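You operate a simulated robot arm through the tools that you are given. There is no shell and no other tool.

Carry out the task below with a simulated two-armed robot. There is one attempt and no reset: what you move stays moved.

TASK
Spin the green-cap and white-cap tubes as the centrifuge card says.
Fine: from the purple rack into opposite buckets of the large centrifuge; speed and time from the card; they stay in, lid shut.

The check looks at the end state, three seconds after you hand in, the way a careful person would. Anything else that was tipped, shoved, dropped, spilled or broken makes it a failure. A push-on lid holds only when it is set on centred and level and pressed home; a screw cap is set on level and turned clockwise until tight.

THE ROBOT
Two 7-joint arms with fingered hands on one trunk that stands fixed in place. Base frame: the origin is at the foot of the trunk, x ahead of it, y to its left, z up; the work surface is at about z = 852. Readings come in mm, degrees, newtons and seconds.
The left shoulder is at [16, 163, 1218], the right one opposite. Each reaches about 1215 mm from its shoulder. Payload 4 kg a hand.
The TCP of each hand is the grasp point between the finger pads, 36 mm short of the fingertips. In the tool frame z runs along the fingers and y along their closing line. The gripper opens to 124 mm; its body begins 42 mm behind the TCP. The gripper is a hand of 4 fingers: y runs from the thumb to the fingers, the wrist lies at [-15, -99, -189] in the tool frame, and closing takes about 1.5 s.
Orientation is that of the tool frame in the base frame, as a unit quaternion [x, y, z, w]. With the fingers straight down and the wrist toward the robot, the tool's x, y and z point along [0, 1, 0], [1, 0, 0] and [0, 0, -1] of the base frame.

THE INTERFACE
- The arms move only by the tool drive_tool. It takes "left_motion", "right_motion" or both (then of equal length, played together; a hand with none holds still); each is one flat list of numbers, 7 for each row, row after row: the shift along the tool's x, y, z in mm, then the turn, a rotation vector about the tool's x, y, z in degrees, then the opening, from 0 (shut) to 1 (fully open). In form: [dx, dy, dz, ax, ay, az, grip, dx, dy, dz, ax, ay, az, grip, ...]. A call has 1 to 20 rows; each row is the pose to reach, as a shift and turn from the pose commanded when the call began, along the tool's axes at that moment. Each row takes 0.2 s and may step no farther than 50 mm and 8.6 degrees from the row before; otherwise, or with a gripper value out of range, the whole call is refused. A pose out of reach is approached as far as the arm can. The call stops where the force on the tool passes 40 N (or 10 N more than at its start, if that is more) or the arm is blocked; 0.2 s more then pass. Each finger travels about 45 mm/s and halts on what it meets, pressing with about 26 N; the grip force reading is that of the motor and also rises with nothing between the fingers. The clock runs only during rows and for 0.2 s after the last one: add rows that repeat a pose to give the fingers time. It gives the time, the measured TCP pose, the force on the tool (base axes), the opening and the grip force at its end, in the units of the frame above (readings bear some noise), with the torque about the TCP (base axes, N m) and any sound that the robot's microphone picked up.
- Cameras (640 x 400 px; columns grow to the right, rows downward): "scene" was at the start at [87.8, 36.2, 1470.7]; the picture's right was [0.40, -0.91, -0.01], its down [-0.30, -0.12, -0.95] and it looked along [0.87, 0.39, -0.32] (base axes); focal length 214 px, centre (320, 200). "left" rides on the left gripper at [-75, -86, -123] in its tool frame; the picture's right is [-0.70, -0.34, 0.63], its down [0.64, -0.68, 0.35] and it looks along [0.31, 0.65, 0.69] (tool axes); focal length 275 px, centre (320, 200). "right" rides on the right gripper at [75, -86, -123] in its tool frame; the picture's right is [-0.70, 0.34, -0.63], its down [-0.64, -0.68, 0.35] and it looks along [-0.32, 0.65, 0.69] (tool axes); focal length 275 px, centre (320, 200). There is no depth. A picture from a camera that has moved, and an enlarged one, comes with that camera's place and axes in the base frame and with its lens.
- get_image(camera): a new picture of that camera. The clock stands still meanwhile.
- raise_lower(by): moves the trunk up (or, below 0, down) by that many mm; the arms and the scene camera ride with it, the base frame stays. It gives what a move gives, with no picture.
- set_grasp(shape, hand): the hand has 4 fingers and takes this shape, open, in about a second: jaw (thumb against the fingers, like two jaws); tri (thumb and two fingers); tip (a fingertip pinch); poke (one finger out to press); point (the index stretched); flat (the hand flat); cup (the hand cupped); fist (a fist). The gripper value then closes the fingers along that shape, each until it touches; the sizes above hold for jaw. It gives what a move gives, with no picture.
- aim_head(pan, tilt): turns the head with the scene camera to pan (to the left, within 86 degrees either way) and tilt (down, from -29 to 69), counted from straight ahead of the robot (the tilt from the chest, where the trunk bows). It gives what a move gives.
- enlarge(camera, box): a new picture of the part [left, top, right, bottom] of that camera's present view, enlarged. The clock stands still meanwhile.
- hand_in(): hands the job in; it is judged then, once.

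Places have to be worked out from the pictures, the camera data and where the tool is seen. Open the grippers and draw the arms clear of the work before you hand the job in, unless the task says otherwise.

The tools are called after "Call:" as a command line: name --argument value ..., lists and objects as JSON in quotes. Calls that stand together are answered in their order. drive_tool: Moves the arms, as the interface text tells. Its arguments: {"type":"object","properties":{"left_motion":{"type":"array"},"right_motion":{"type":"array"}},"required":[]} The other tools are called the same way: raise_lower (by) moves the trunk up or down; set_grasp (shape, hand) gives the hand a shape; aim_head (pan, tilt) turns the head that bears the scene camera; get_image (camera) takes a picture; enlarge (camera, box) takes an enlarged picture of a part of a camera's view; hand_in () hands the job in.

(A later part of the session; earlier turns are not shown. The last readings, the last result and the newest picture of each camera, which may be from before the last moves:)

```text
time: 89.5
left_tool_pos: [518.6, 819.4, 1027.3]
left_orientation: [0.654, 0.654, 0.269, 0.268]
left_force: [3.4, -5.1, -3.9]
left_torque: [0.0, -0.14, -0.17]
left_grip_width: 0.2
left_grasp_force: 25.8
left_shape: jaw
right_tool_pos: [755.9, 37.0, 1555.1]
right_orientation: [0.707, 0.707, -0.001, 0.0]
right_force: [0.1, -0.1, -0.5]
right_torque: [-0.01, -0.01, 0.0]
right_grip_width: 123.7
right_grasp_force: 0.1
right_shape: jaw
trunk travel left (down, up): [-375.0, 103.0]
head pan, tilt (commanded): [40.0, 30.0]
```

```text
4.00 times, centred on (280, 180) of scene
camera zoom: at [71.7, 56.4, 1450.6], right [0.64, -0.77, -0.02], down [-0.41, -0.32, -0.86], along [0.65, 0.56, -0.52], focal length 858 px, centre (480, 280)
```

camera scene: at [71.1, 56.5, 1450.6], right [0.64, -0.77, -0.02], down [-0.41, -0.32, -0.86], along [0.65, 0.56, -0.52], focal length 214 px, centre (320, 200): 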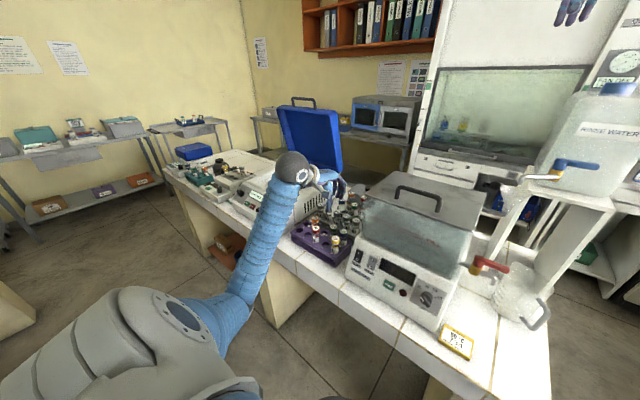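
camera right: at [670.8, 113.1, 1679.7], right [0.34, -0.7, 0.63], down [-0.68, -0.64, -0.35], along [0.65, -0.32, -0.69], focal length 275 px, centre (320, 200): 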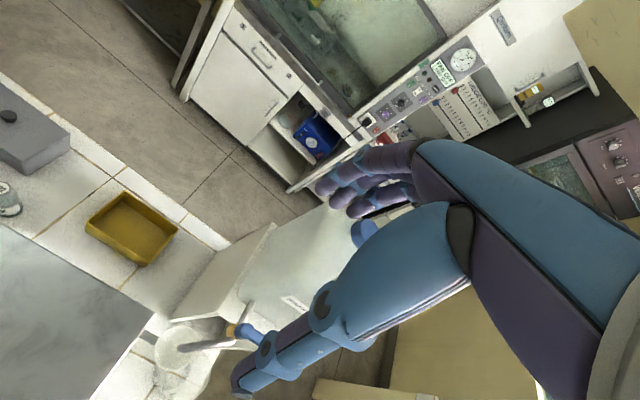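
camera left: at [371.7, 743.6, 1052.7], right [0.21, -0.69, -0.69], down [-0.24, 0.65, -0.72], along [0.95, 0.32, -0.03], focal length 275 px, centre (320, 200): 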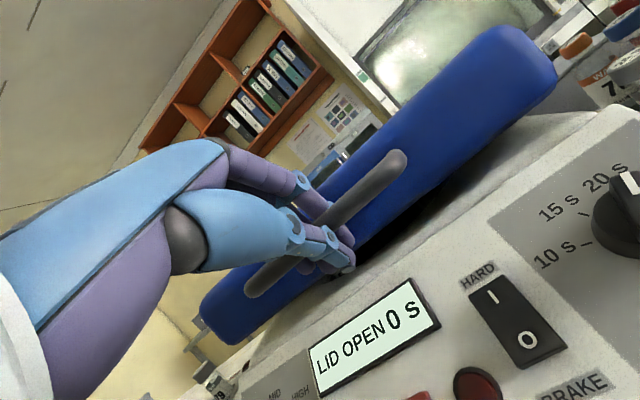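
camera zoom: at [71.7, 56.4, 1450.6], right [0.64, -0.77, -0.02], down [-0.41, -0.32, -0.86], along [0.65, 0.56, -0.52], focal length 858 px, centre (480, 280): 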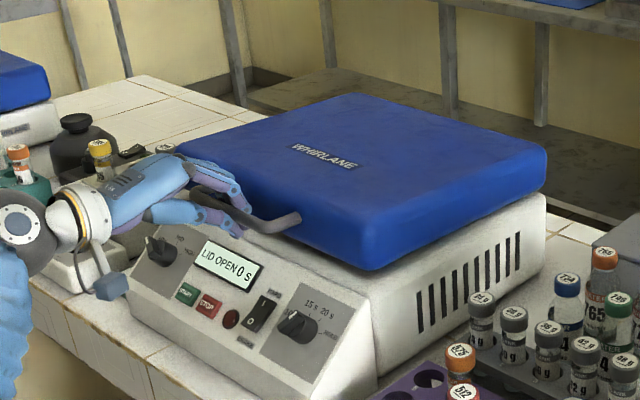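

The display still reads LID OPEN: the lid has a small gap left. I'll press the bar down another ~14 mm.

Call:
drive_tool --left_motion '[0, -2.5, 2.5, 0, 0, 0, 0.1, 0, -5, 5, 0, 0, 0, 0.1, 0, -7.5, 7.5, 0, 0, 0, 0.1, 0, -10, 10, 0, 0, 0, 0.1, 0, -10, 10, 0, 0, 0, 0.1]'

Call:
get_image --camera "left"

Call:
enlarge --camera "scene" --box '[220, 130, 340, 230]'

```text
time: 90.7
left_tool_pos: [518.5, 818.6, 1014.7]
left_orientation: [0.654, 0.654, 0.27, 0.268]
left_force: [-2.1, -1.2, -2.5]
left_torque: [0.0, -0.16, -0.09]
left_grip_width: 0.0
left_grasp_force: 26.2
left_shape: jaw
right_tool_pos: [756.0, 37.3, 1556.4]
right_orientation: [0.707, 0.707, 0.0, -0.001]
right_force: [-0.6, -0.7, 0.8]
right_torque: [0.01, 0.01, 0.03]
right_grip_width: 123.7
right_grasp_force: 0.1
right_shape: jaw
trunk travel left (down, up): [-375.0, 103.0]
head pan, tilt (commanded): [40.0, 30.0]
```

```text
taken
camera left: at [370.3, 743.3, 1040.1], right [0.21, -0.69, -0.69], down [-0.24, 0.65, -0.72], along [0.95, 0.32, -0.03], focal length 275 px, centre (320, 200)
```

left: 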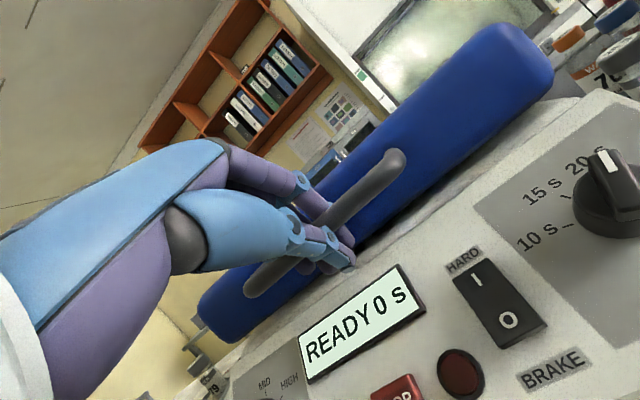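

```text
4.00 times, centred on (280, 180) of scene
camera zoom: at [71.1, 56.8, 1450.6], right [0.64, -0.77, -0.02], down [-0.41, -0.32, -0.86], along [0.65, 0.56, -0.52], focal length 858 px, centre (480, 280)
```

zoom: 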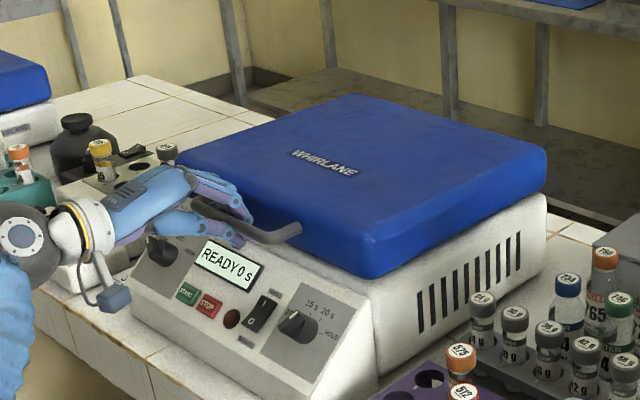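

"READY 0 s": the lid is shut and the rotor recognised. I'll press 3 mm more to be sure, then open the fingers slightly and back out.

Call:
drive_tool --left_motion '[0, -2, 2, 0, 0, 0, 0.1, 0, -2, 2, 0, 0, 0, 0.15, 0, -1, 0, 0, 0, 0, 0.22, 0, -1, -8, 0, 0, 0, 0.24, 0, -1, -20, 0, 0, 0, 0.26, 0, -1, -40, 0, 0, 0, 0.3, 0, -1, -70, 0, 0, 0, 0.35, 0, -1, -100, 0, 0, 0, 0.35, 0, -1, -100, 0, 0, 0, 0.35]'

Call:
get_image --camera "left"

Call:
enlarge --camera "scene" --box '[220, 130, 340, 230]'

```text
time: 92.7
left_tool_pos: [449.3, 817.9, 1082.2]
left_orientation: [0.653, 0.655, 0.27, 0.268]
left_force: [-0.3, -0.5, -0.6]
left_torque: [-0.01, 0.02, -0.01]
left_grip_width: 43.1
left_grasp_force: 0.0
left_shape: jaw
right_tool_pos: [757.1, 36.6, 1555.3]
right_orientation: [0.707, 0.707, -0.001, 0.0]
right_force: [0.0, -1.2, -0.8]
right_torque: [0.0, -0.01, 0.0]
right_grip_width: 123.5
right_grasp_force: 0.1
right_shape: jaw
trunk travel left (down, up): [-375.0, 103.0]
head pan, tilt (commanded): [40.0, 30.0]
```

```text
taken
camera left: at [301.2, 742.7, 1109.2], right [0.21, -0.69, -0.69], down [-0.24, 0.65, -0.72], along [0.95, 0.32, -0.03], focal length 275 px, centre (320, 200)
```

left: 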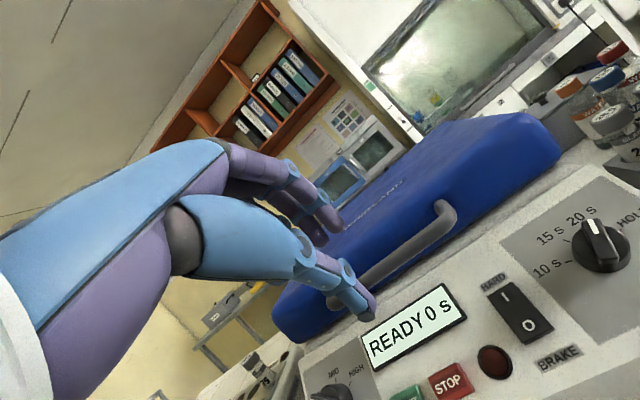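

```text
4.00 times, centred on (280, 180) of scene
camera zoom: at [71.6, 56.9, 1450.5], right [0.64, -0.77, -0.02], down [-0.41, -0.32, -0.86], along [0.65, 0.56, -0.52], focal length 858 px, centre (480, 280)
```

zoom: 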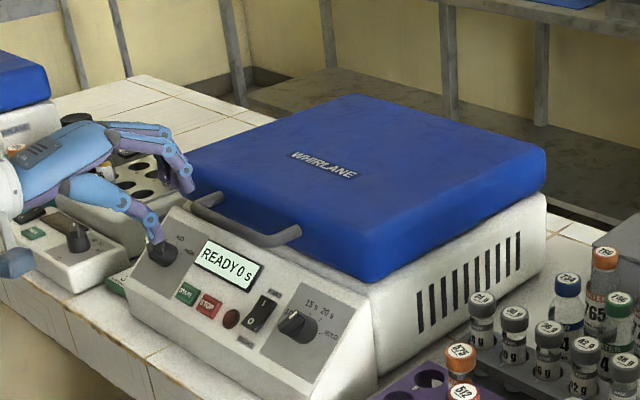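

The lid is shut and the hand is clear. Now I'll study the two knobs' pointers closely.

Call:
enlarge --camera "left" --box '[500, 180, 640, 300]'

Call:
enlarge --camera "scene" --box '[256, 188, 300, 222]'

Call:
enlarge --camera "scene" --box '[230, 175, 270, 206]'

```text
3.33 times, centred on (570, 240) of left
camera zoom: at [301.2, 742.7, 1109.2], right [0.21, -0.69, -0.69], down [-0.24, 0.65, -0.72], along [0.95, 0.32, -0.03], focal length 918 px, centre (-513, 67)
```

zoom: 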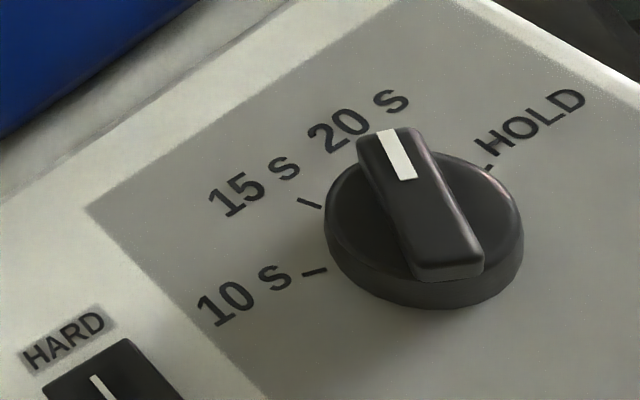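

```text
11.76 times, centred on (278, 205) of scene
camera zoom: at [71.6, 56.9, 1450.5], right [0.64, -0.77, -0.02], down [-0.41, -0.32, -0.86], along [0.65, 0.56, -0.52], focal length 2523 px, centre (814, 141)
```

zoom: 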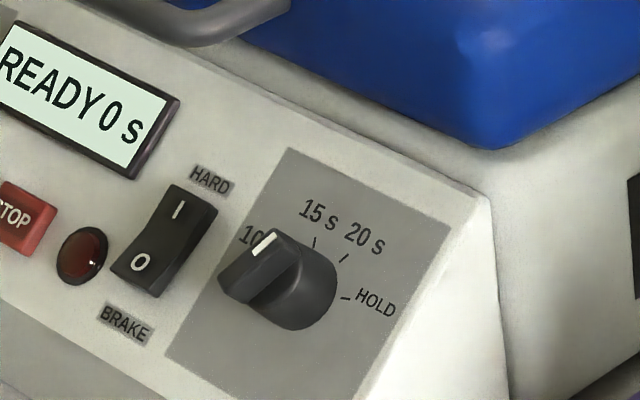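

```text
12.90 times, centred on (250, 190) of scene
camera zoom: at [71.6, 56.9, 1450.5], right [0.64, -0.77, -0.02], down [-0.41, -0.32, -0.86], along [0.65, 0.56, -0.52], focal length 2767 px, centre (1223, 323)
```

zoom: 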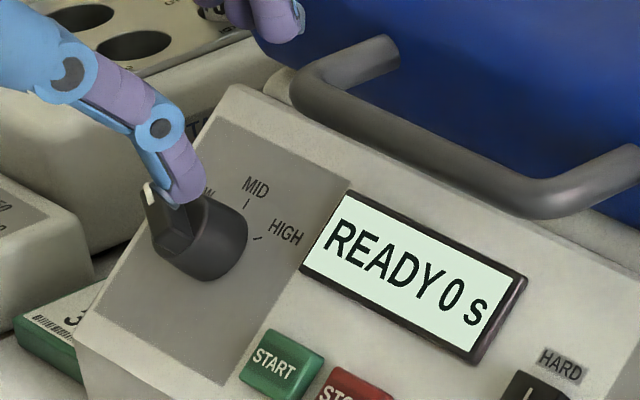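

Both pointers read: speed is at LOW (needs one step clockwise to MID) and time at 20 s (needs two steps anticlockwise to 10 s). Knob bar tops are near (504.5, 948.5, 956) and (504, 689, 957), axis along the panel normal. I'll bring the left hand to hover in front of the speed knob, pitched to the panel normal and rolled 30° so the jaws straddle its bar.

Call:
drive_tool --left_motion '[26, -11, 9, -0.64, 0.17, 6, 0.35, 52, -22, 18, -1.3, 0.35, 12, 0.35, 78, -33, 27, -1.9, 0.52, 18, 0.35, 104, -44, 36, -2.6, 0.7, 24, 0.35, 130.5, -54.4, 45.3, -3.22, 0.87, 30, 0.35, 130.5, -54.4, 45.3, -3.22, 0.87, 30, 0.35, 130.5, -54.4, 45.3, -3.22, 0.87, 30, 0.35]'

Call:
get_image --camera "left"

Call:
enlarge --camera "scene" --box '[210, 150, 290, 220]'

```text
time: 94.2
left_tool_pos: [440.9, 948.3, 1014.2]
left_orientation: [0.791, 0.457, 0.353, 0.202]
left_force: [0.3, 0.6, 0.1]
left_torque: [0.03, 0.01, 0.02]
left_grip_width: 43.2
left_grasp_force: 0.0
left_shape: jaw
right_tool_pos: [755.5, 38.1, 1556.1]
right_orientation: [0.707, 0.707, -0.001, 0.001]
right_force: [-0.3, 0.4, -0.1]
right_torque: [-0.04, -0.01, -0.03]
right_grip_width: 123.8
right_grasp_force: 0.1
right_shape: jaw
trunk travel left (down, up): [-375.0, 103.0]
head pan, tilt (commanded): [40.0, 30.0]
```

```text
taken
camera left: at [274.4, 926.1, 1012.6], right [0.04, -0.43, -0.9], down [0.08, 0.9, -0.43], along [1.0, -0.05, 0.07], focal length 275 px, centre (320, 200)
```

left: 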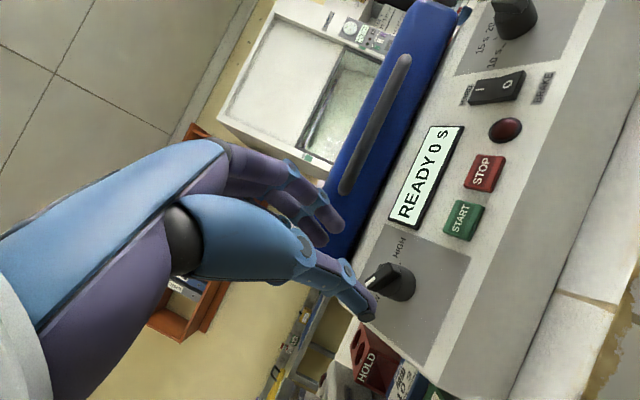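

```text
5.71 times, centred on (250, 185) of scene
camera zoom: at [71.3, 56.9, 1450.5], right [0.64, -0.77, -0.02], down [-0.41, -0.32, -0.86], along [0.65, 0.56, -0.52], focal length 1226 px, centre (720, 286)
```

zoom: 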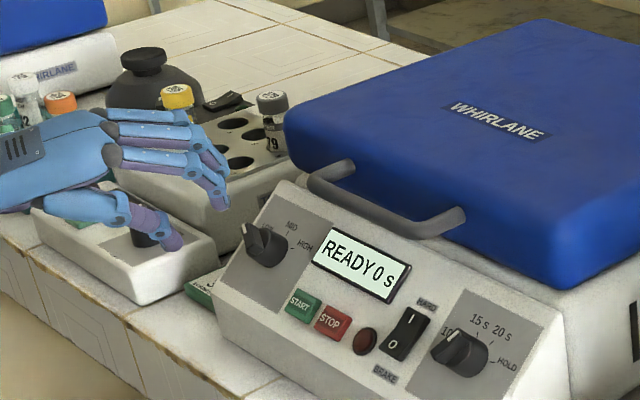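

Pose reached exactly. I'll enlarge the left view to see the speed knob bar relative to the jaws.

Call:
enlarge --camera "left" --box '[310, 200, 510, 360]'

Call:
enlarge --camera "scene" --box '[232, 172, 272, 206]'

```text
2.50 times, centred on (410, 280) of left
camera zoom: at [274.4, 926.1, 1012.6], right [0.04, -0.43, -0.9], down [0.08, 0.9, -0.43], along [1.0, -0.05, 0.07], focal length 688 px, centre (95, 0)
```

zoom: 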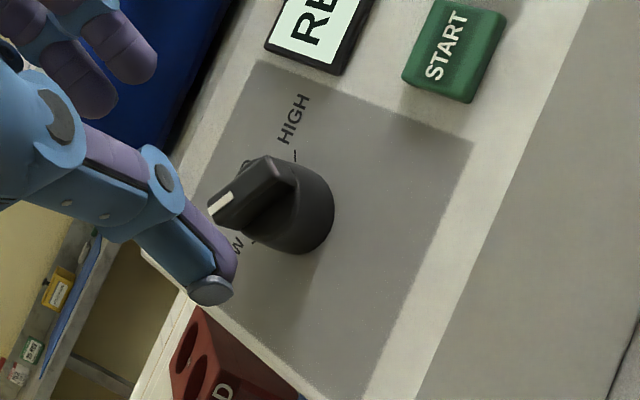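

```text
11.76 times, centred on (252, 189) of scene
camera zoom: at [71.3, 56.9, 1450.5], right [0.64, -0.77, -0.02], down [-0.41, -0.32, -0.86], along [0.65, 0.56, -0.52], focal length 2523 px, centre (1120, 329)
```

zoom: 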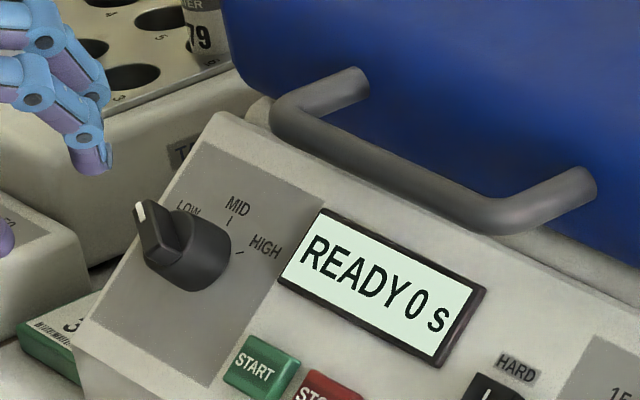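

The tool axis points right at the bar, which lies at about −50° (LOW). I'll roll 10° more so the jaws are square to the bar, then advance 60 mm so the tips straddle it.

Call:
drive_tool --left_motion '[0, 0, 0, 0, 0, 5, 0.35, 0, 0, 0, 0, 0, 10, 0.35, 0, 0, 20, 0, 0, 10, 0.35, 0, 0, 38, 0, 0, 10, 0.35, 0, 0, 50, 0, 0, 10, 0.35, 0, 0, 60, 0, 0, 10, 0.35, 0, 0, 60, 0, 0, 10, 0.35]'

Call:
get_image --camera "left"

Call:
enlarge --camera "scene" --box '[220, 160, 280, 215]'

```text
time: 95.8
left_tool_pos: [484.9, 949.8, 974.3]
left_orientation: [0.827, 0.387, 0.37, 0.172]
left_force: [0.3, 1.4, 0.2]
left_torque: [0.02, -0.01, -0.02]
left_grip_width: 43.2
left_grasp_force: 0.1
left_shape: jaw
right_tool_pos: [755.9, 37.3, 1557.3]
right_orientation: [0.707, 0.707, -0.001, 0.0]
right_force: [0.8, 0.3, 0.3]
right_torque: [0.0, 0.0, -0.01]
right_grip_width: 123.7
right_grasp_force: 0.0
right_shape: jaw
trunk travel left (down, up): [-375.0, 103.0]
head pan, tilt (commanded): [40.0, 30.0]
```

```text
taken
camera left: at [317.1, 945.7, 970.7], right [0.0, -0.32, -0.95], down [0.18, 0.93, -0.31], along [0.98, -0.17, 0.06], focal length 275 px, centre (320, 200)
```

left: 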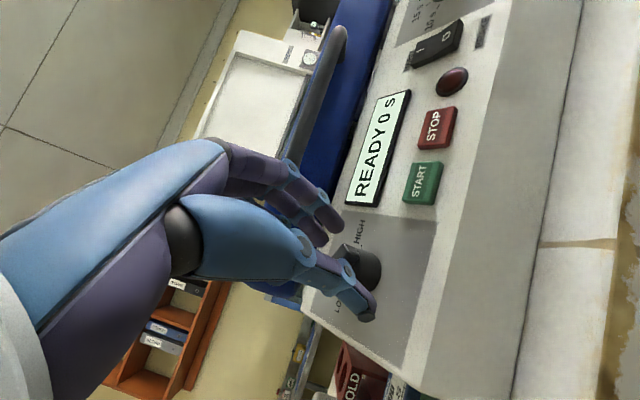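

```text
7.27 times, centred on (250, 188) of scene
camera zoom: at [70.9, 56.7, 1450.6], right [0.64, -0.77, -0.02], down [-0.41, -0.32, -0.86], along [0.65, 0.56, -0.52], focal length 1560 px, centre (829, 291)
```

zoom: 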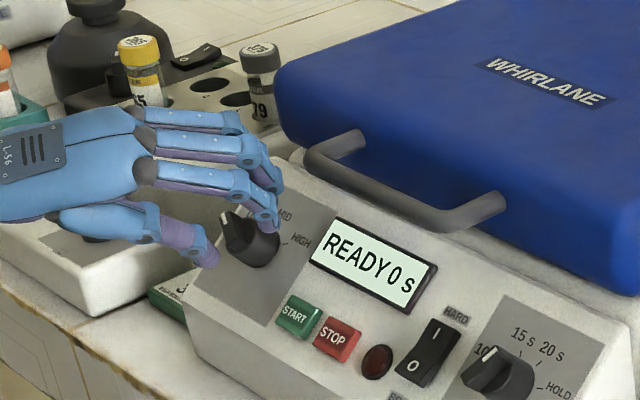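

Fingers and thumb straddle the bar with no contact. I'll close the pinch.

Call:
drive_tool --left_motion '[0, 0, 0, 0, 0, 0, 0.28, 0, 0, 0, 0, 0, 0, 0.2, 0, 0, 0, 0, 0, 0, 0.12, 0, 0, 0, 0, 0, 0, 0.05, 0, 0, 0, 0, 0, 0, 0, 0, 0, 0, 0, 0, 0, 0, 0, 0, 0, 0, 0, 0, 0]'

Call:
enlarge --camera "left" --box '[280, 180, 460, 340]'

Call:
enlarge --camera "scene" --box '[228, 165, 278, 210]'

```text
time: 97.5
left_tool_pos: [484.1, 948.5, 974.0]
left_orientation: [0.828, 0.386, 0.369, 0.171]
left_force: [-4.9, 1.9, 1.8]
left_torque: [-0.02, 0.04, 0.0]
left_grip_width: 17.6
left_grasp_force: 26.3
left_shape: jaw
right_tool_pos: [755.4, 37.7, 1555.9]
right_orientation: [0.707, 0.707, 0.0, 0.0]
right_force: [0.5, 0.4, -0.1]
right_torque: [-0.02, 0.02, 0.03]
right_grip_width: 123.8
right_grasp_force: 0.1
right_shape: jaw
trunk travel left (down, up): [-375.0, 103.0]
head pan, tilt (commanded): [40.0, 30.0]
```

```text
2.50 times, centred on (370, 260) of left
camera zoom: at [316.5, 945.9, 971.0], right [0.0, -0.31, -0.95], down [0.18, 0.93, -0.31], along [0.98, -0.17, 0.06], focal length 688 px, centre (195, 50)
```

zoom: 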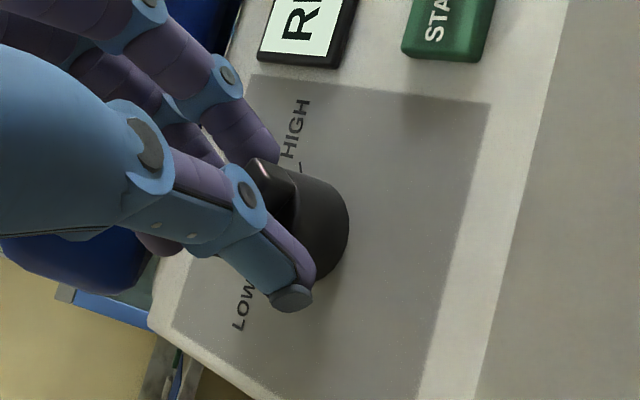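

```text
8.89 times, centred on (253, 188) of scene
camera zoom: at [70.6, 56.8, 1450.6], right [0.64, -0.77, -0.02], down [-0.41, -0.32, -0.86], along [0.65, 0.56, -0.52], focal length 1906 px, centre (916, 311)
```

zoom: 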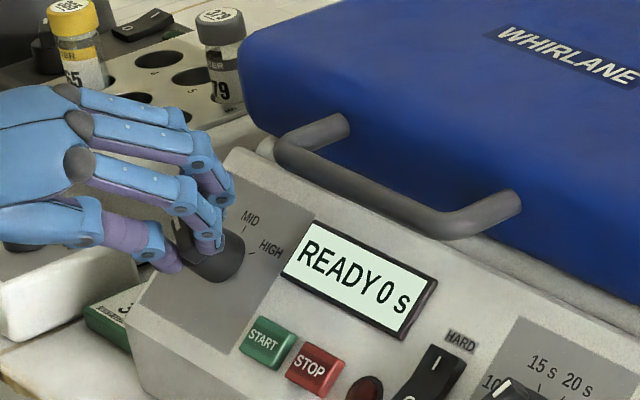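

The knob bar is pinched (26 N). I'll turn it clockwise 50° about the knob axis.

Call:
drive_tool --left_motion '[0, 0, 0, 0, 0, 6, 0, 0, 0, 0, 0, 0, 12, 0, 0, 0, 0, 0, 0, 18, 0, 0, 0, 0, 0, 0, 24, 0, 0, 0, 0, 0, 0, 30, 0, 0, 0, 0, 0, 0, 36, 0, 0, 0, 0, 0, 0, 42, 0, 0, 0, 0, 0, 0, 50, 0, 0, 0, 0, 0, 0, 50, 0]'

Call:
enlarge --camera "left" --box '[280, 180, 460, 340]'

Call:
enlarge --camera "scene" --box '[228, 165, 278, 210]'

```text
time: 99.5
left_tool_pos: [482.7, 948.4, 973.8]
left_orientation: [0.913, 0.001, 0.407, -0.002]
left_force: [-5.1, 3.6, 6.6]
left_torque: [0.08, 0.03, 0.1]
left_grip_width: 17.1
left_grasp_force: 25.8
left_shape: jaw
right_tool_pos: [754.8, 38.5, 1557.4]
right_orientation: [0.707, 0.707, 0.0, 0.0]
right_force: [1.1, 0.1, -0.2]
right_torque: [-0.01, -0.01, 0.02]
right_grip_width: 123.7
right_grasp_force: 0.0
right_shape: jaw
trunk travel left (down, up): [-375.0, 103.0]
head pan, tilt (commanded): [40.0, 30.0]
```

```text
2.50 times, centred on (370, 260) of left
camera zoom: at [341.0, 1033.7, 1000.2], right [0.01, 0.34, -0.94], down [0.69, 0.68, 0.25], along [0.73, -0.65, -0.23], focal length 688 px, centre (195, 50)
```

zoom: 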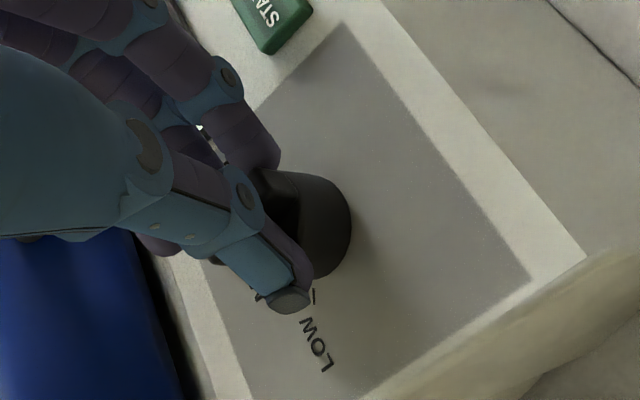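

```text
8.89 times, centred on (253, 188) of scene
camera zoom: at [70.4, 56.5, 1450.6], right [0.64, -0.77, -0.02], down [-0.41, -0.32, -0.86], along [0.65, 0.56, -0.52], focal length 1906 px, centre (916, 311)
```

zoom: 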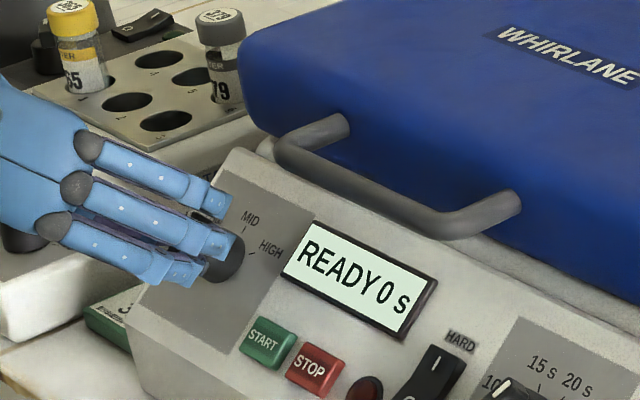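

The hand turned the full 50°. I'll open and back off 60 mm along the knob axis to check the pointer.

Call:
drive_tool --left_motion '[0, 0, 0, 0, 0, 0, 0.15, 0, 0, 0, 0, 0, 0, 0.25, 0, 0, 0, 0, 0, 0, 0.35, 0, 0, -15, 0, 0, 0, 0.35, 0, 0, -35, 0, 0, 0, 0.35, 0, 0, -65, 0, 0, 0, 0.35, 0, 0, -65, 0, 0, 0, 0.35]'

Call:
enlarge --camera "scene" --box '[228, 165, 278, 210]'

Call:
get_image --camera "left"

```text
time: 101.0
left_tool_pos: [436.7, 947.9, 1016.2]
left_orientation: [0.913, 0.001, 0.407, -0.001]
left_force: [0.5, 0.0, -0.2]
left_torque: [0.01, 0.02, 0.03]
left_grip_width: 43.0
left_grasp_force: 0.1
left_shape: jaw
right_tool_pos: [756.7, 37.3, 1556.8]
right_orientation: [0.707, 0.707, 0.0, 0.0]
right_force: [0.3, -0.9, 0.1]
right_torque: [0.01, 0.01, -0.01]
right_grip_width: 123.8
right_grasp_force: 0.1
right_shape: jaw
trunk travel left (down, up): [-375.0, 103.0]
head pan, tilt (commanded): [40.0, 30.0]
```

```text
8.89 times, centred on (253, 188) of scene
camera zoom: at [71.7, 56.9, 1450.5], right [0.64, -0.77, -0.02], down [-0.41, -0.32, -0.86], along [0.65, 0.56, -0.52], focal length 1906 px, centre (916, 311)
```

zoom: 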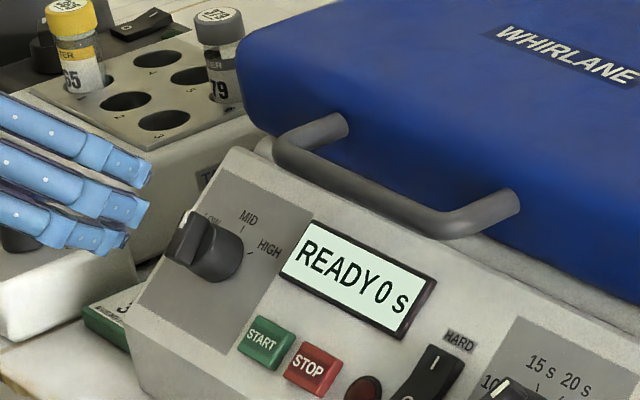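

```text
taken
camera left: at [294.9, 1032.6, 1043.5], right [0.01, 0.34, -0.94], down [0.69, 0.68, 0.25], along [0.73, -0.65, -0.23], focal length 275 px, centre (320, 200)
```

left: 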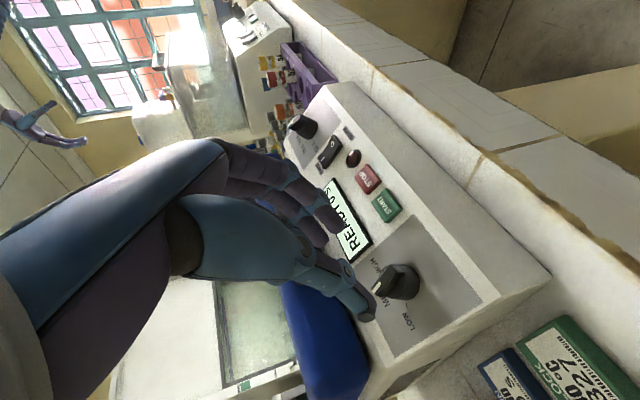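

Call:
enlarge --camera "left" --box '[340, 230, 460, 350]'

Call:
enlarge --camera "scene" --box '[234, 176, 258, 200]'

```text
3.33 times, centred on (400, 290) of left
camera zoom: at [294.9, 1032.6, 1043.5], right [0.01, 0.34, -0.94], down [0.69, 0.68, 0.25], along [0.73, -0.65, -0.23], focal length 918 px, centre (53, -100)
```

zoom: 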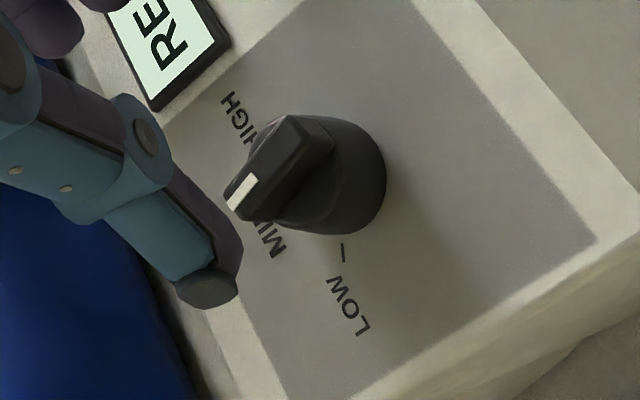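

```text
16.00 times, centred on (246, 188) of scene
camera zoom: at [71.7, 56.9, 1450.5], right [0.64, -0.77, -0.02], down [-0.41, -0.32, -0.86], along [0.65, 0.56, -0.52], focal length 3432 px, centre (1504, 392)
```

zoom: 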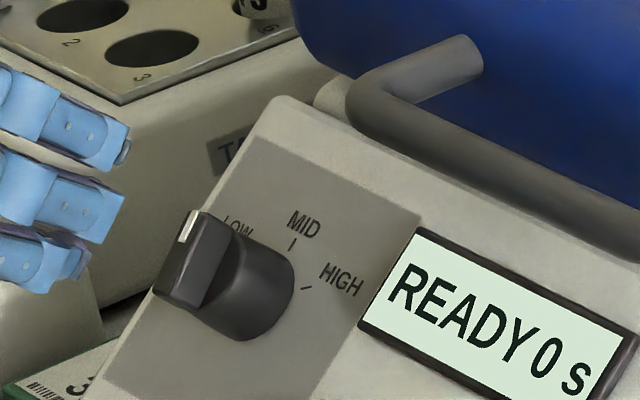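

The speed pointer now stands at MID (≈0°). Next I slide across to the time knob at y≈689 and roll to 115° so the jaws are square to its bar (at +25°, 20 s).

Call:
drive_tool --left_motion '[0.2, 20, 0.3, 0, 0, 0, 0.35, 0.4, 60, 0.8, 0, 0, 5, 0.35, 0.6, 105, 1.3, 0, 0, 10, 0.35, 0.8, 150, 1.9, 0, 0, 15, 0.35, 1, 195, 2.5, 0, 0, 20, 0.35, 1.2, 238, 3, 0, 0, 25, 0.35, 1.3, 259, 3.3, 0, 0, 25, 0.35, 1.3, 259, 3.3, 0, 0, 25, 0.35]'

Call:
get_image --camera "left"

Call:
enlarge --camera "scene" --box '[240, 170, 310, 230]'

```text
time: 102.8
left_tool_pos: [436.8, 689.6, 1012.5]
left_orientation: [0.892, -0.197, 0.397, -0.089]
left_force: [0.4, 0.6, 0.2]
left_torque: [0.0, 0.02, 0.0]
left_grip_width: 43.2
left_grasp_force: 0.1
left_shape: jaw
right_tool_pos: [755.1, 36.6, 1556.3]
right_orientation: [0.707, 0.708, 0.0, 0.0]
right_force: [-0.1, 0.2, -0.2]
right_torque: [0.0, -0.01, 0.04]
right_grip_width: 123.5
right_grasp_force: 0.1
right_shape: jaw
trunk travel left (down, up): [-375.0, 103.0]
head pan, tilt (commanded): [40.0, 30.0]
```

```text
taken
camera left: at [324.6, 798.4, 1071.2], right [0.14, 0.6, -0.79], down [0.84, 0.35, 0.42], along [0.52, -0.72, -0.46], focal length 275 px, centre (320, 200)
```

left: 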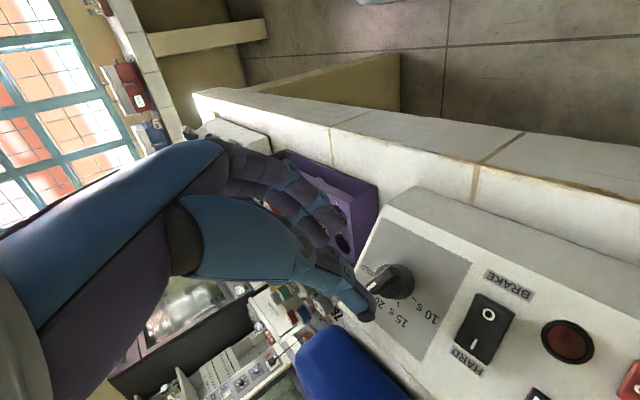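

```text
6.67 times, centred on (275, 200) of scene
camera zoom: at [71.1, 56.7, 1450.6], right [0.64, -0.77, -0.02], down [-0.41, -0.32, -0.86], along [0.65, 0.56, -0.52], focal length 1430 px, centre (620, 200)
```

zoom: 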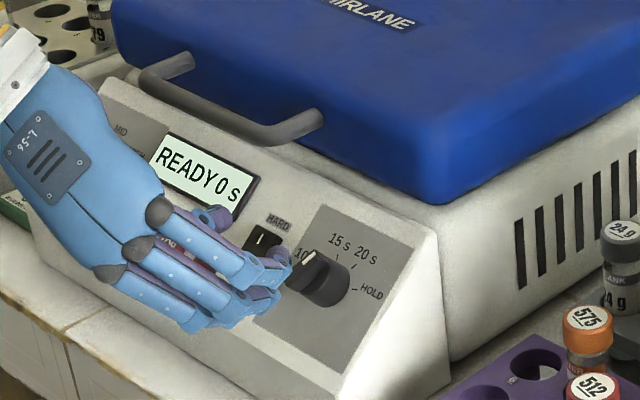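

Call:
enlarge --camera "left" --box '[330, 220, 460, 350]'

```text
3.08 times, centred on (395, 285) of left
camera zoom: at [324.6, 798.4, 1071.2], right [0.14, 0.6, -0.79], down [0.84, 0.35, 0.42], along [0.52, -0.72, -0.46], focal length 847 px, centre (89, -62)
```

zoom: 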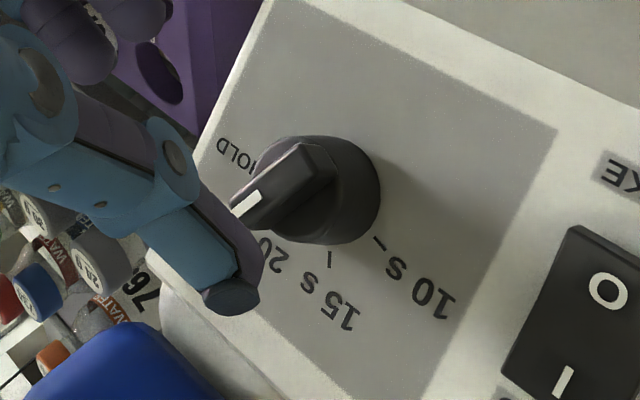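

The tool axis is about 3 mm low of the bar centre. I'll shift up 3 mm and advance 60 mm so the jaws straddle the time knob's bar.

Call:
drive_tool --left_motion '[2.9, -0.8, 0, 0, 0, 0, 0.35, 2.9, -0.8, 20, 0, 0, 0, 0.35, 2.9, -0.8, 38, 0, 0, 0, 0.35, 2.9, -0.8, 50, 0, 0, 0, 0.35, 2.9, -0.8, 60, 0, 0, 0, 0.35, 2.9, -0.8, 60, 0, 0, 0, 0.35]'

Call:
enlarge --camera "left" --box '[290, 190, 450, 340]'

Call:
enlarge --camera "scene" --box '[250, 175, 310, 230]'

```text
time: 104.2
left_tool_pos: [485.7, 690.1, 975.6]
left_orientation: [0.892, -0.197, 0.397, -0.089]
left_force: [0.9, 0.7, 0.1]
left_torque: [0.0, -0.01, 0.0]
left_grip_width: 43.4
left_grasp_force: 0.0
left_shape: jaw
right_tool_pos: [756.7, 38.0, 1557.6]
right_orientation: [0.707, 0.707, 0.0, 0.0]
right_force: [-0.4, -0.7, -0.2]
right_torque: [-0.02, 0.02, 0.01]
right_grip_width: 123.7
right_grasp_force: 0.0
right_shape: jaw
trunk travel left (down, up): [-375.0, 103.0]
head pan, tilt (commanded): [40.0, 30.0]
```

```text
2.67 times, centred on (370, 265) of left
camera zoom: at [373.4, 798.6, 1034.8], right [0.14, 0.6, -0.79], down [0.84, 0.35, 0.42], along [0.52, -0.72, -0.46], focal length 734 px, centre (187, 27)
```

zoom: 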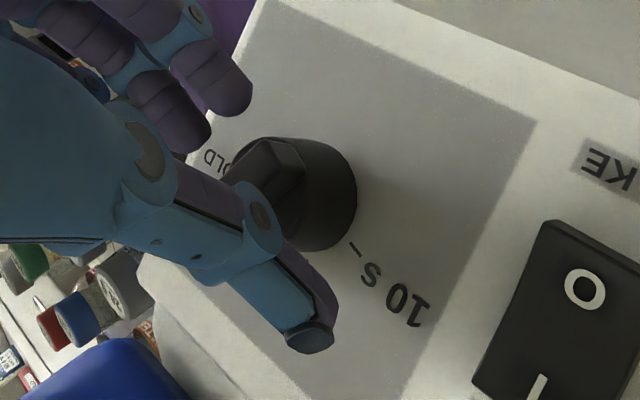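

```text
7.27 times, centred on (280, 202) of scene
camera zoom: at [71.0, 56.5, 1450.6], right [0.64, -0.77, -0.02], down [-0.41, -0.32, -0.86], along [0.65, 0.56, -0.52], focal length 1560 px, centre (611, 182)
```

zoom: 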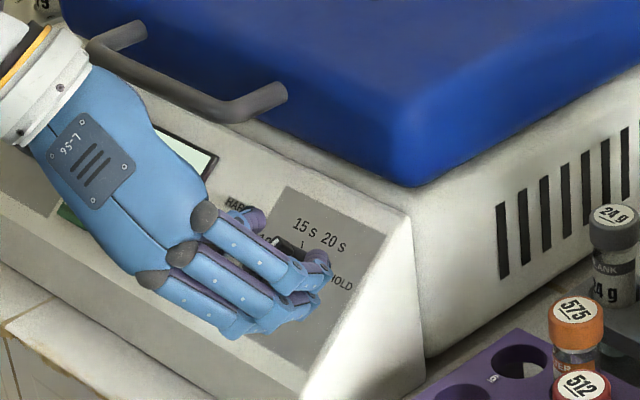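

The jaws straddle the time knob's bar without contact. I'll close the pinch, then turn it anticlockwise.

Call:
drive_tool --left_motion '[0, 0, 0, 0, 0, 0, 0.28, 0, 0, 0, 0, 0, 0, 0.2, 0, 0, 0, 0, 0, 0, 0.12, 0, 0, 0, 0, 0, 0, 0.05, 0, 0, 0, 0, 0, 0, 0, 0, 0, 0, 0, 0, 0, 0, 0, 0, 0, 0, 0, 0, 0]'

Call:
enlarge --camera "left" --box '[290, 190, 450, 340]'

```text
time: 105.8
left_tool_pos: [485.5, 688.9, 978.2]
left_orientation: [0.891, -0.197, 0.398, -0.09]
left_force: [-8.5, -1.6, 14.1]
left_torque: [-0.26, 0.0, -0.19]
left_grip_width: 11.9
left_grasp_force: 26.2
left_shape: jaw
right_tool_pos: [754.1, 36.8, 1557.1]
right_orientation: [0.707, 0.707, 0.0, 0.001]
right_force: [-0.6, 0.1, -0.6]
right_torque: [0.02, -0.03, 0.0]
right_grip_width: 123.7
right_grasp_force: 0.1
right_shape: jaw
trunk travel left (down, up): [-375.0, 103.0]
head pan, tilt (commanded): [40.0, 30.0]
```

```text
2.67 times, centred on (370, 265) of left
camera zoom: at [372.2, 798.1, 1036.2], right [0.15, 0.6, -0.79], down [0.84, 0.35, 0.42], along [0.52, -0.72, -0.46], focal length 734 px, centre (187, 27)
```

zoom: 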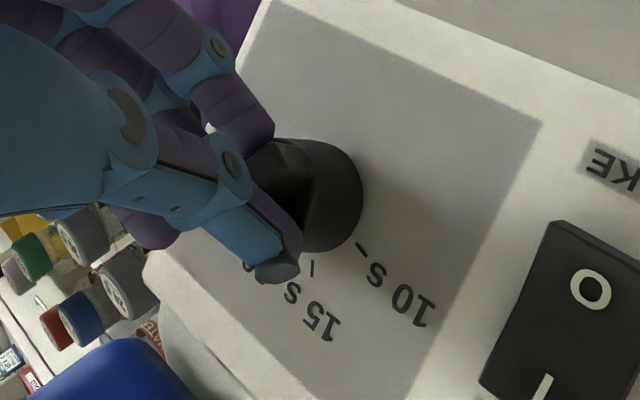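

Pinched on the bar. I'll turn anticlockwise 100° in steps (easing back 1 mm to relieve the tips).

Call:
drive_tool --left_motion '[0, 0, -1, 0, 0, -6, 0, 0, 0, -1, 0, 0, -12, 0, 0, 0, -1, 0, 0, -18, 0, 0, 0, -1, 0, 0, -24, 0, 0, 0, -1, 0, 0, -30, 0, 0, 0, -1, 0, 0, -36, 0, 0, 0, -1, 0, 0, -42, 0, 0, 0, -1, 0, 0, -50, 0, 0, 0, -1, 0, 0, -50, 0]'

Call:
enlarge --camera "left" --box '[290, 190, 450, 340]'

Call:
enlarge --camera "scene" --box '[250, 175, 310, 230]'

```text
time: 107.8
left_tool_pos: [484.8, 690.2, 978.3]
left_orientation: [0.891, 0.198, 0.398, 0.087]
left_force: [-12.3, 10.0, 4.8]
left_torque: [0.13, 0.14, 0.15]
left_grip_width: 9.9
left_grasp_force: 26.1
left_shape: jaw
right_tool_pos: [754.7, 38.9, 1556.5]
right_orientation: [0.707, 0.707, 0.0, 0.0]
right_force: [1.1, 0.4, -0.4]
right_torque: [0.0, -0.02, -0.04]
right_grip_width: 123.4
right_grasp_force: 0.1
right_shape: jaw
trunk travel left (down, up): [-375.0, 103.0]
head pan, tilt (commanded): [40.0, 30.0]
```

```text
2.67 times, centred on (370, 265) of left
camera zoom: at [322.9, 735.3, 982.4], right [-0.04, 0.01, -1.0], down [0.45, 0.89, -0.01], along [0.89, -0.45, -0.05], focal length 734 px, centre (187, 27)
```

zoom: 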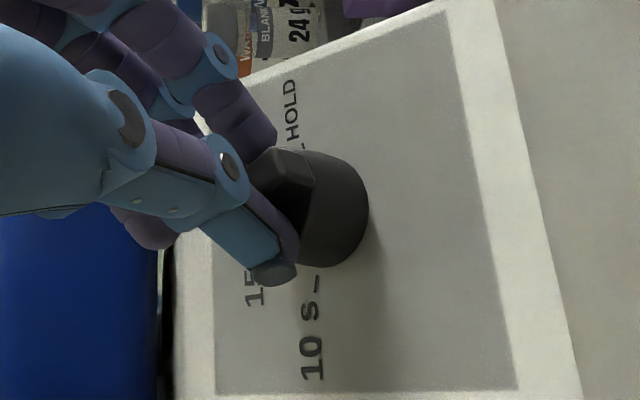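

```text
7.27 times, centred on (280, 202) of scene
camera zoom: at [69.8, 57.2, 1450.6], right [0.64, -0.77, -0.02], down [-0.41, -0.32, -0.86], along [0.65, 0.56, -0.52], focal length 1560 px, centre (611, 182)
```

zoom: 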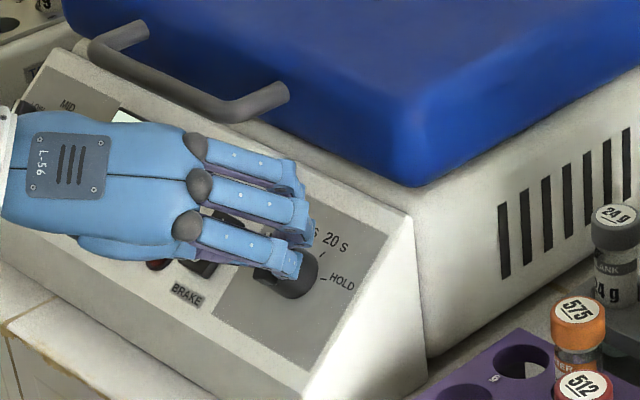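

The knob follows (now around 15 s). I'll turn the remaining 50° to 10 s.

Call:
drive_tool --left_motion '[0, 0, 0, 0, 0, -6, 0, 0, 0, 0, 0, 0, -12, 0, 0, 0, 0, 0, 0, -18, 0, 0, 0, 0, 0, 0, -24, 0, 0, 0, 0, 0, 0, -30, 0, 0, 0, 0, 0, 0, -36, 0, 0, 0, 0, 0, 0, -42, 0, 0, 0, 0, 0, 0, -50, 0, 0, 0, 0, 0, 0, -50, 0]'

Call:
enlarge --camera "left" --box '[290, 190, 450, 340]'

Call:
enlarge --camera "scene" --box '[250, 175, 310, 230]'

```text
time: 109.8
left_tool_pos: [484.1, 689.9, 977.7]
left_orientation: [0.724, 0.556, 0.324, 0.248]
left_force: [-23.1, 4.4, -2.9]
left_torque: [0.27, 0.75, 0.22]
left_grip_width: 9.7
left_grasp_force: 26.0
left_shape: jaw
right_tool_pos: [753.6, 38.4, 1556.5]
right_orientation: [0.707, 0.707, 0.001, 0.0]
right_force: [0.1, 0.7, 1.2]
right_torque: [-0.03, 0.03, 0.0]
right_grip_width: 123.7
right_grasp_force: 0.1
right_shape: jaw
trunk travel left (down, up): [-375.0, 103.0]
head pan, tilt (commanded): [40.0, 30.0]
```

```text
2.67 times, centred on (370, 265) of left
camera zoom: at [324.7, 639.2, 984.4], right [0.14, -0.58, -0.8], down [-0.07, 0.8, -0.6], along [0.99, 0.14, 0.07], focal length 734 px, centre (187, 27)
```

zoom: 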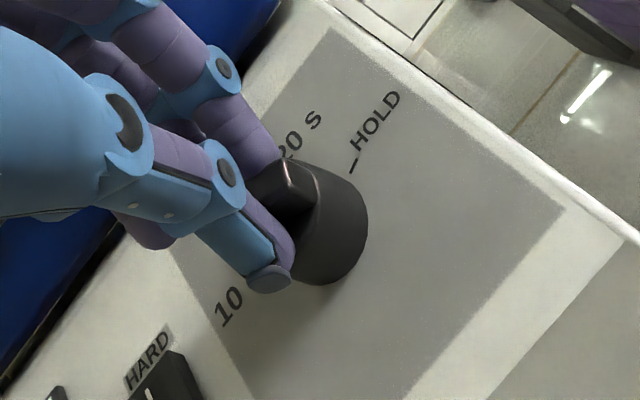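

```text
7.27 times, centred on (280, 202) of scene
camera zoom: at [69.0, 57.2, 1450.7], right [0.64, -0.77, -0.02], down [-0.4, -0.32, -0.86], along [0.65, 0.56, -0.52], focal length 1560 px, centre (611, 182)
```

zoom: 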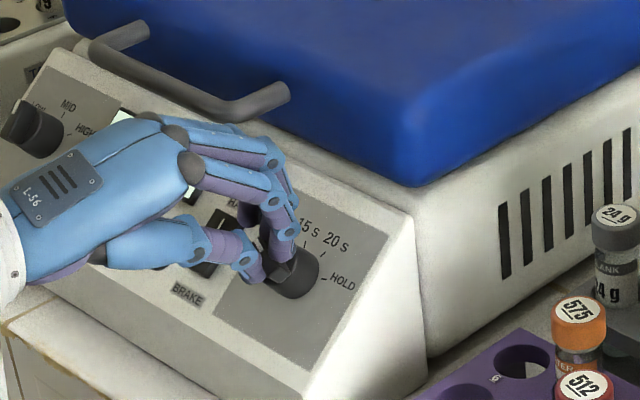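

The hand has turned the full 100°. I'll open and back off to read the pointer.

Call:
drive_tool --left_motion '[0, 0, 0, 0, 0, 0, 0.15, 0, 0, 0, 0, 0, 0, 0.25, 0, 0, 0, 0, 0, 0, 0.35, 0, 0, -15, 0, 0, 0, 0.35, 0, 0, -40, 0, 0, 0, 0.35, 0, 0, -75, 0, 0, 0, 0.35, 0, 0, -100, 0, 0, 0, 0.35, 0, 0, -100, 0, 0, 0, 0.35]'

Call:
get_image --camera "left"

Call:
enlarge --camera "scene" --box '[254, 185, 300, 222]'

Call:
enlarge --camera "scene" --box '[230, 170, 300, 222]'

```text
time: 111.7
left_tool_pos: [412.9, 689.8, 1046.0]
left_orientation: [0.724, 0.557, 0.324, 0.247]
left_force: [0.7, 0.4, 0.5]
left_torque: [0.01, 0.03, -0.01]
left_grip_width: 43.0
left_grasp_force: 0.0
left_shape: jaw
right_tool_pos: [756.0, 37.8, 1555.6]
right_orientation: [0.707, 0.707, 0.0, 0.0]
right_force: [-0.2, 0.1, -1.0]
right_torque: [-0.04, 0.02, 0.03]
right_grip_width: 123.6
right_grasp_force: 0.1
right_shape: jaw
trunk travel left (down, up): [-375.0, 103.0]
head pan, tilt (commanded): [40.0, 30.0]
```

```text
taken
camera left: at [253.0, 638.8, 1052.3], right [0.13, -0.58, -0.8], down [-0.07, 0.8, -0.6], along [0.99, 0.14, 0.06], focal length 275 px, centre (320, 200)
```

left: 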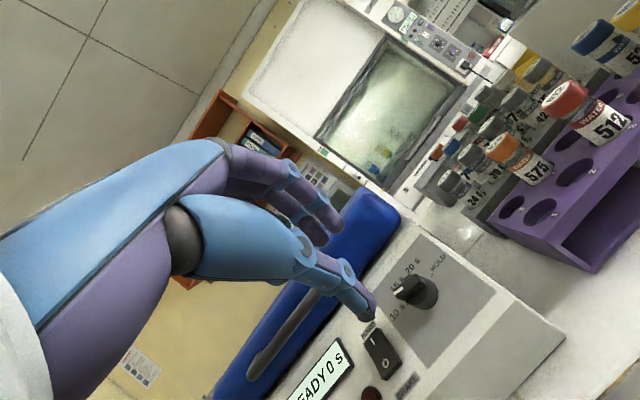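

```text
10.81 times, centred on (277, 204) of scene
camera zoom: at [71.4, 56.7, 1450.5], right [0.64, -0.77, -0.02], down [-0.41, -0.32, -0.86], along [0.65, 0.56, -0.52], focal length 2319 px, centre (785, 162)
```

zoom: 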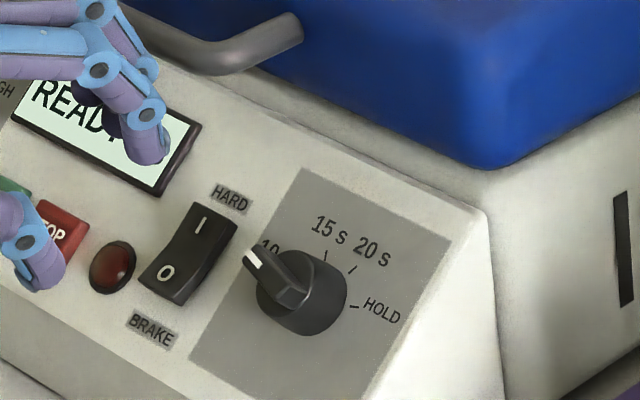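

```text
7.69 times, centred on (265, 196) of scene
camera zoom: at [71.4, 56.7, 1450.5], right [0.64, -0.77, -0.02], down [-0.41, -0.32, -0.86], along [0.65, 0.56, -0.52], focal length 1650 px, centre (743, 231)
```

zoom: 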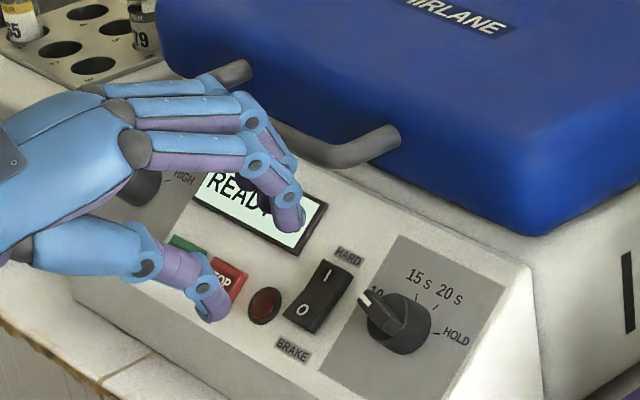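

Call:
enlarge --camera "left" --box '[360, 230, 480, 350]'

Call:
enlarge --camera "scene" --box '[266, 196, 288, 214]'

```text
3.33 times, centred on (420, 290) of left
camera zoom: at [253.0, 638.8, 1052.3], right [0.13, -0.58, -0.8], down [-0.07, 0.8, -0.6], along [0.99, 0.14, 0.06], focal length 918 px, centre (-13, -100)
```

zoom: 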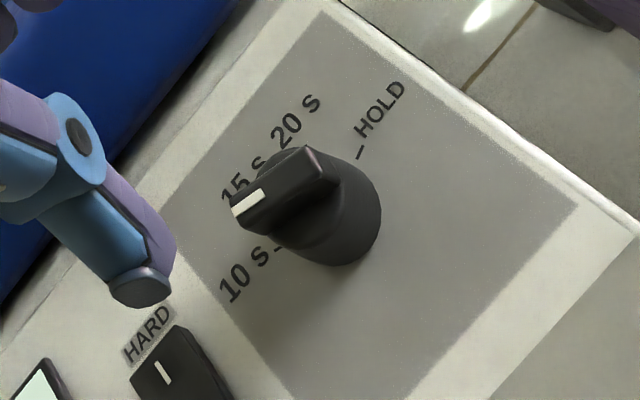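

```text
16.00 times, centred on (277, 205) of scene
camera zoom: at [71.4, 56.7, 1450.5], right [0.64, -0.77, -0.02], down [-0.41, -0.32, -0.86], along [0.65, 0.56, -0.52], focal length 3432 px, centre (1008, 120)
```

zoom: 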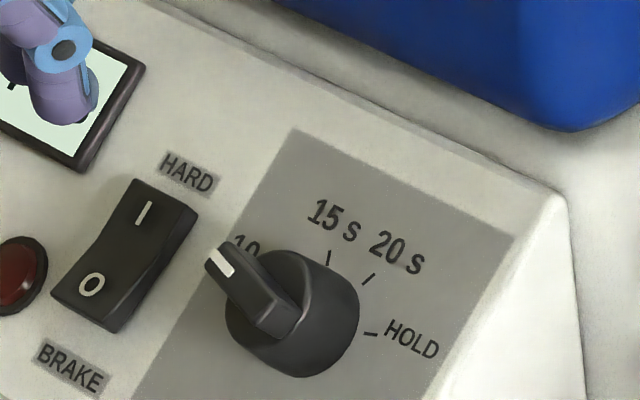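

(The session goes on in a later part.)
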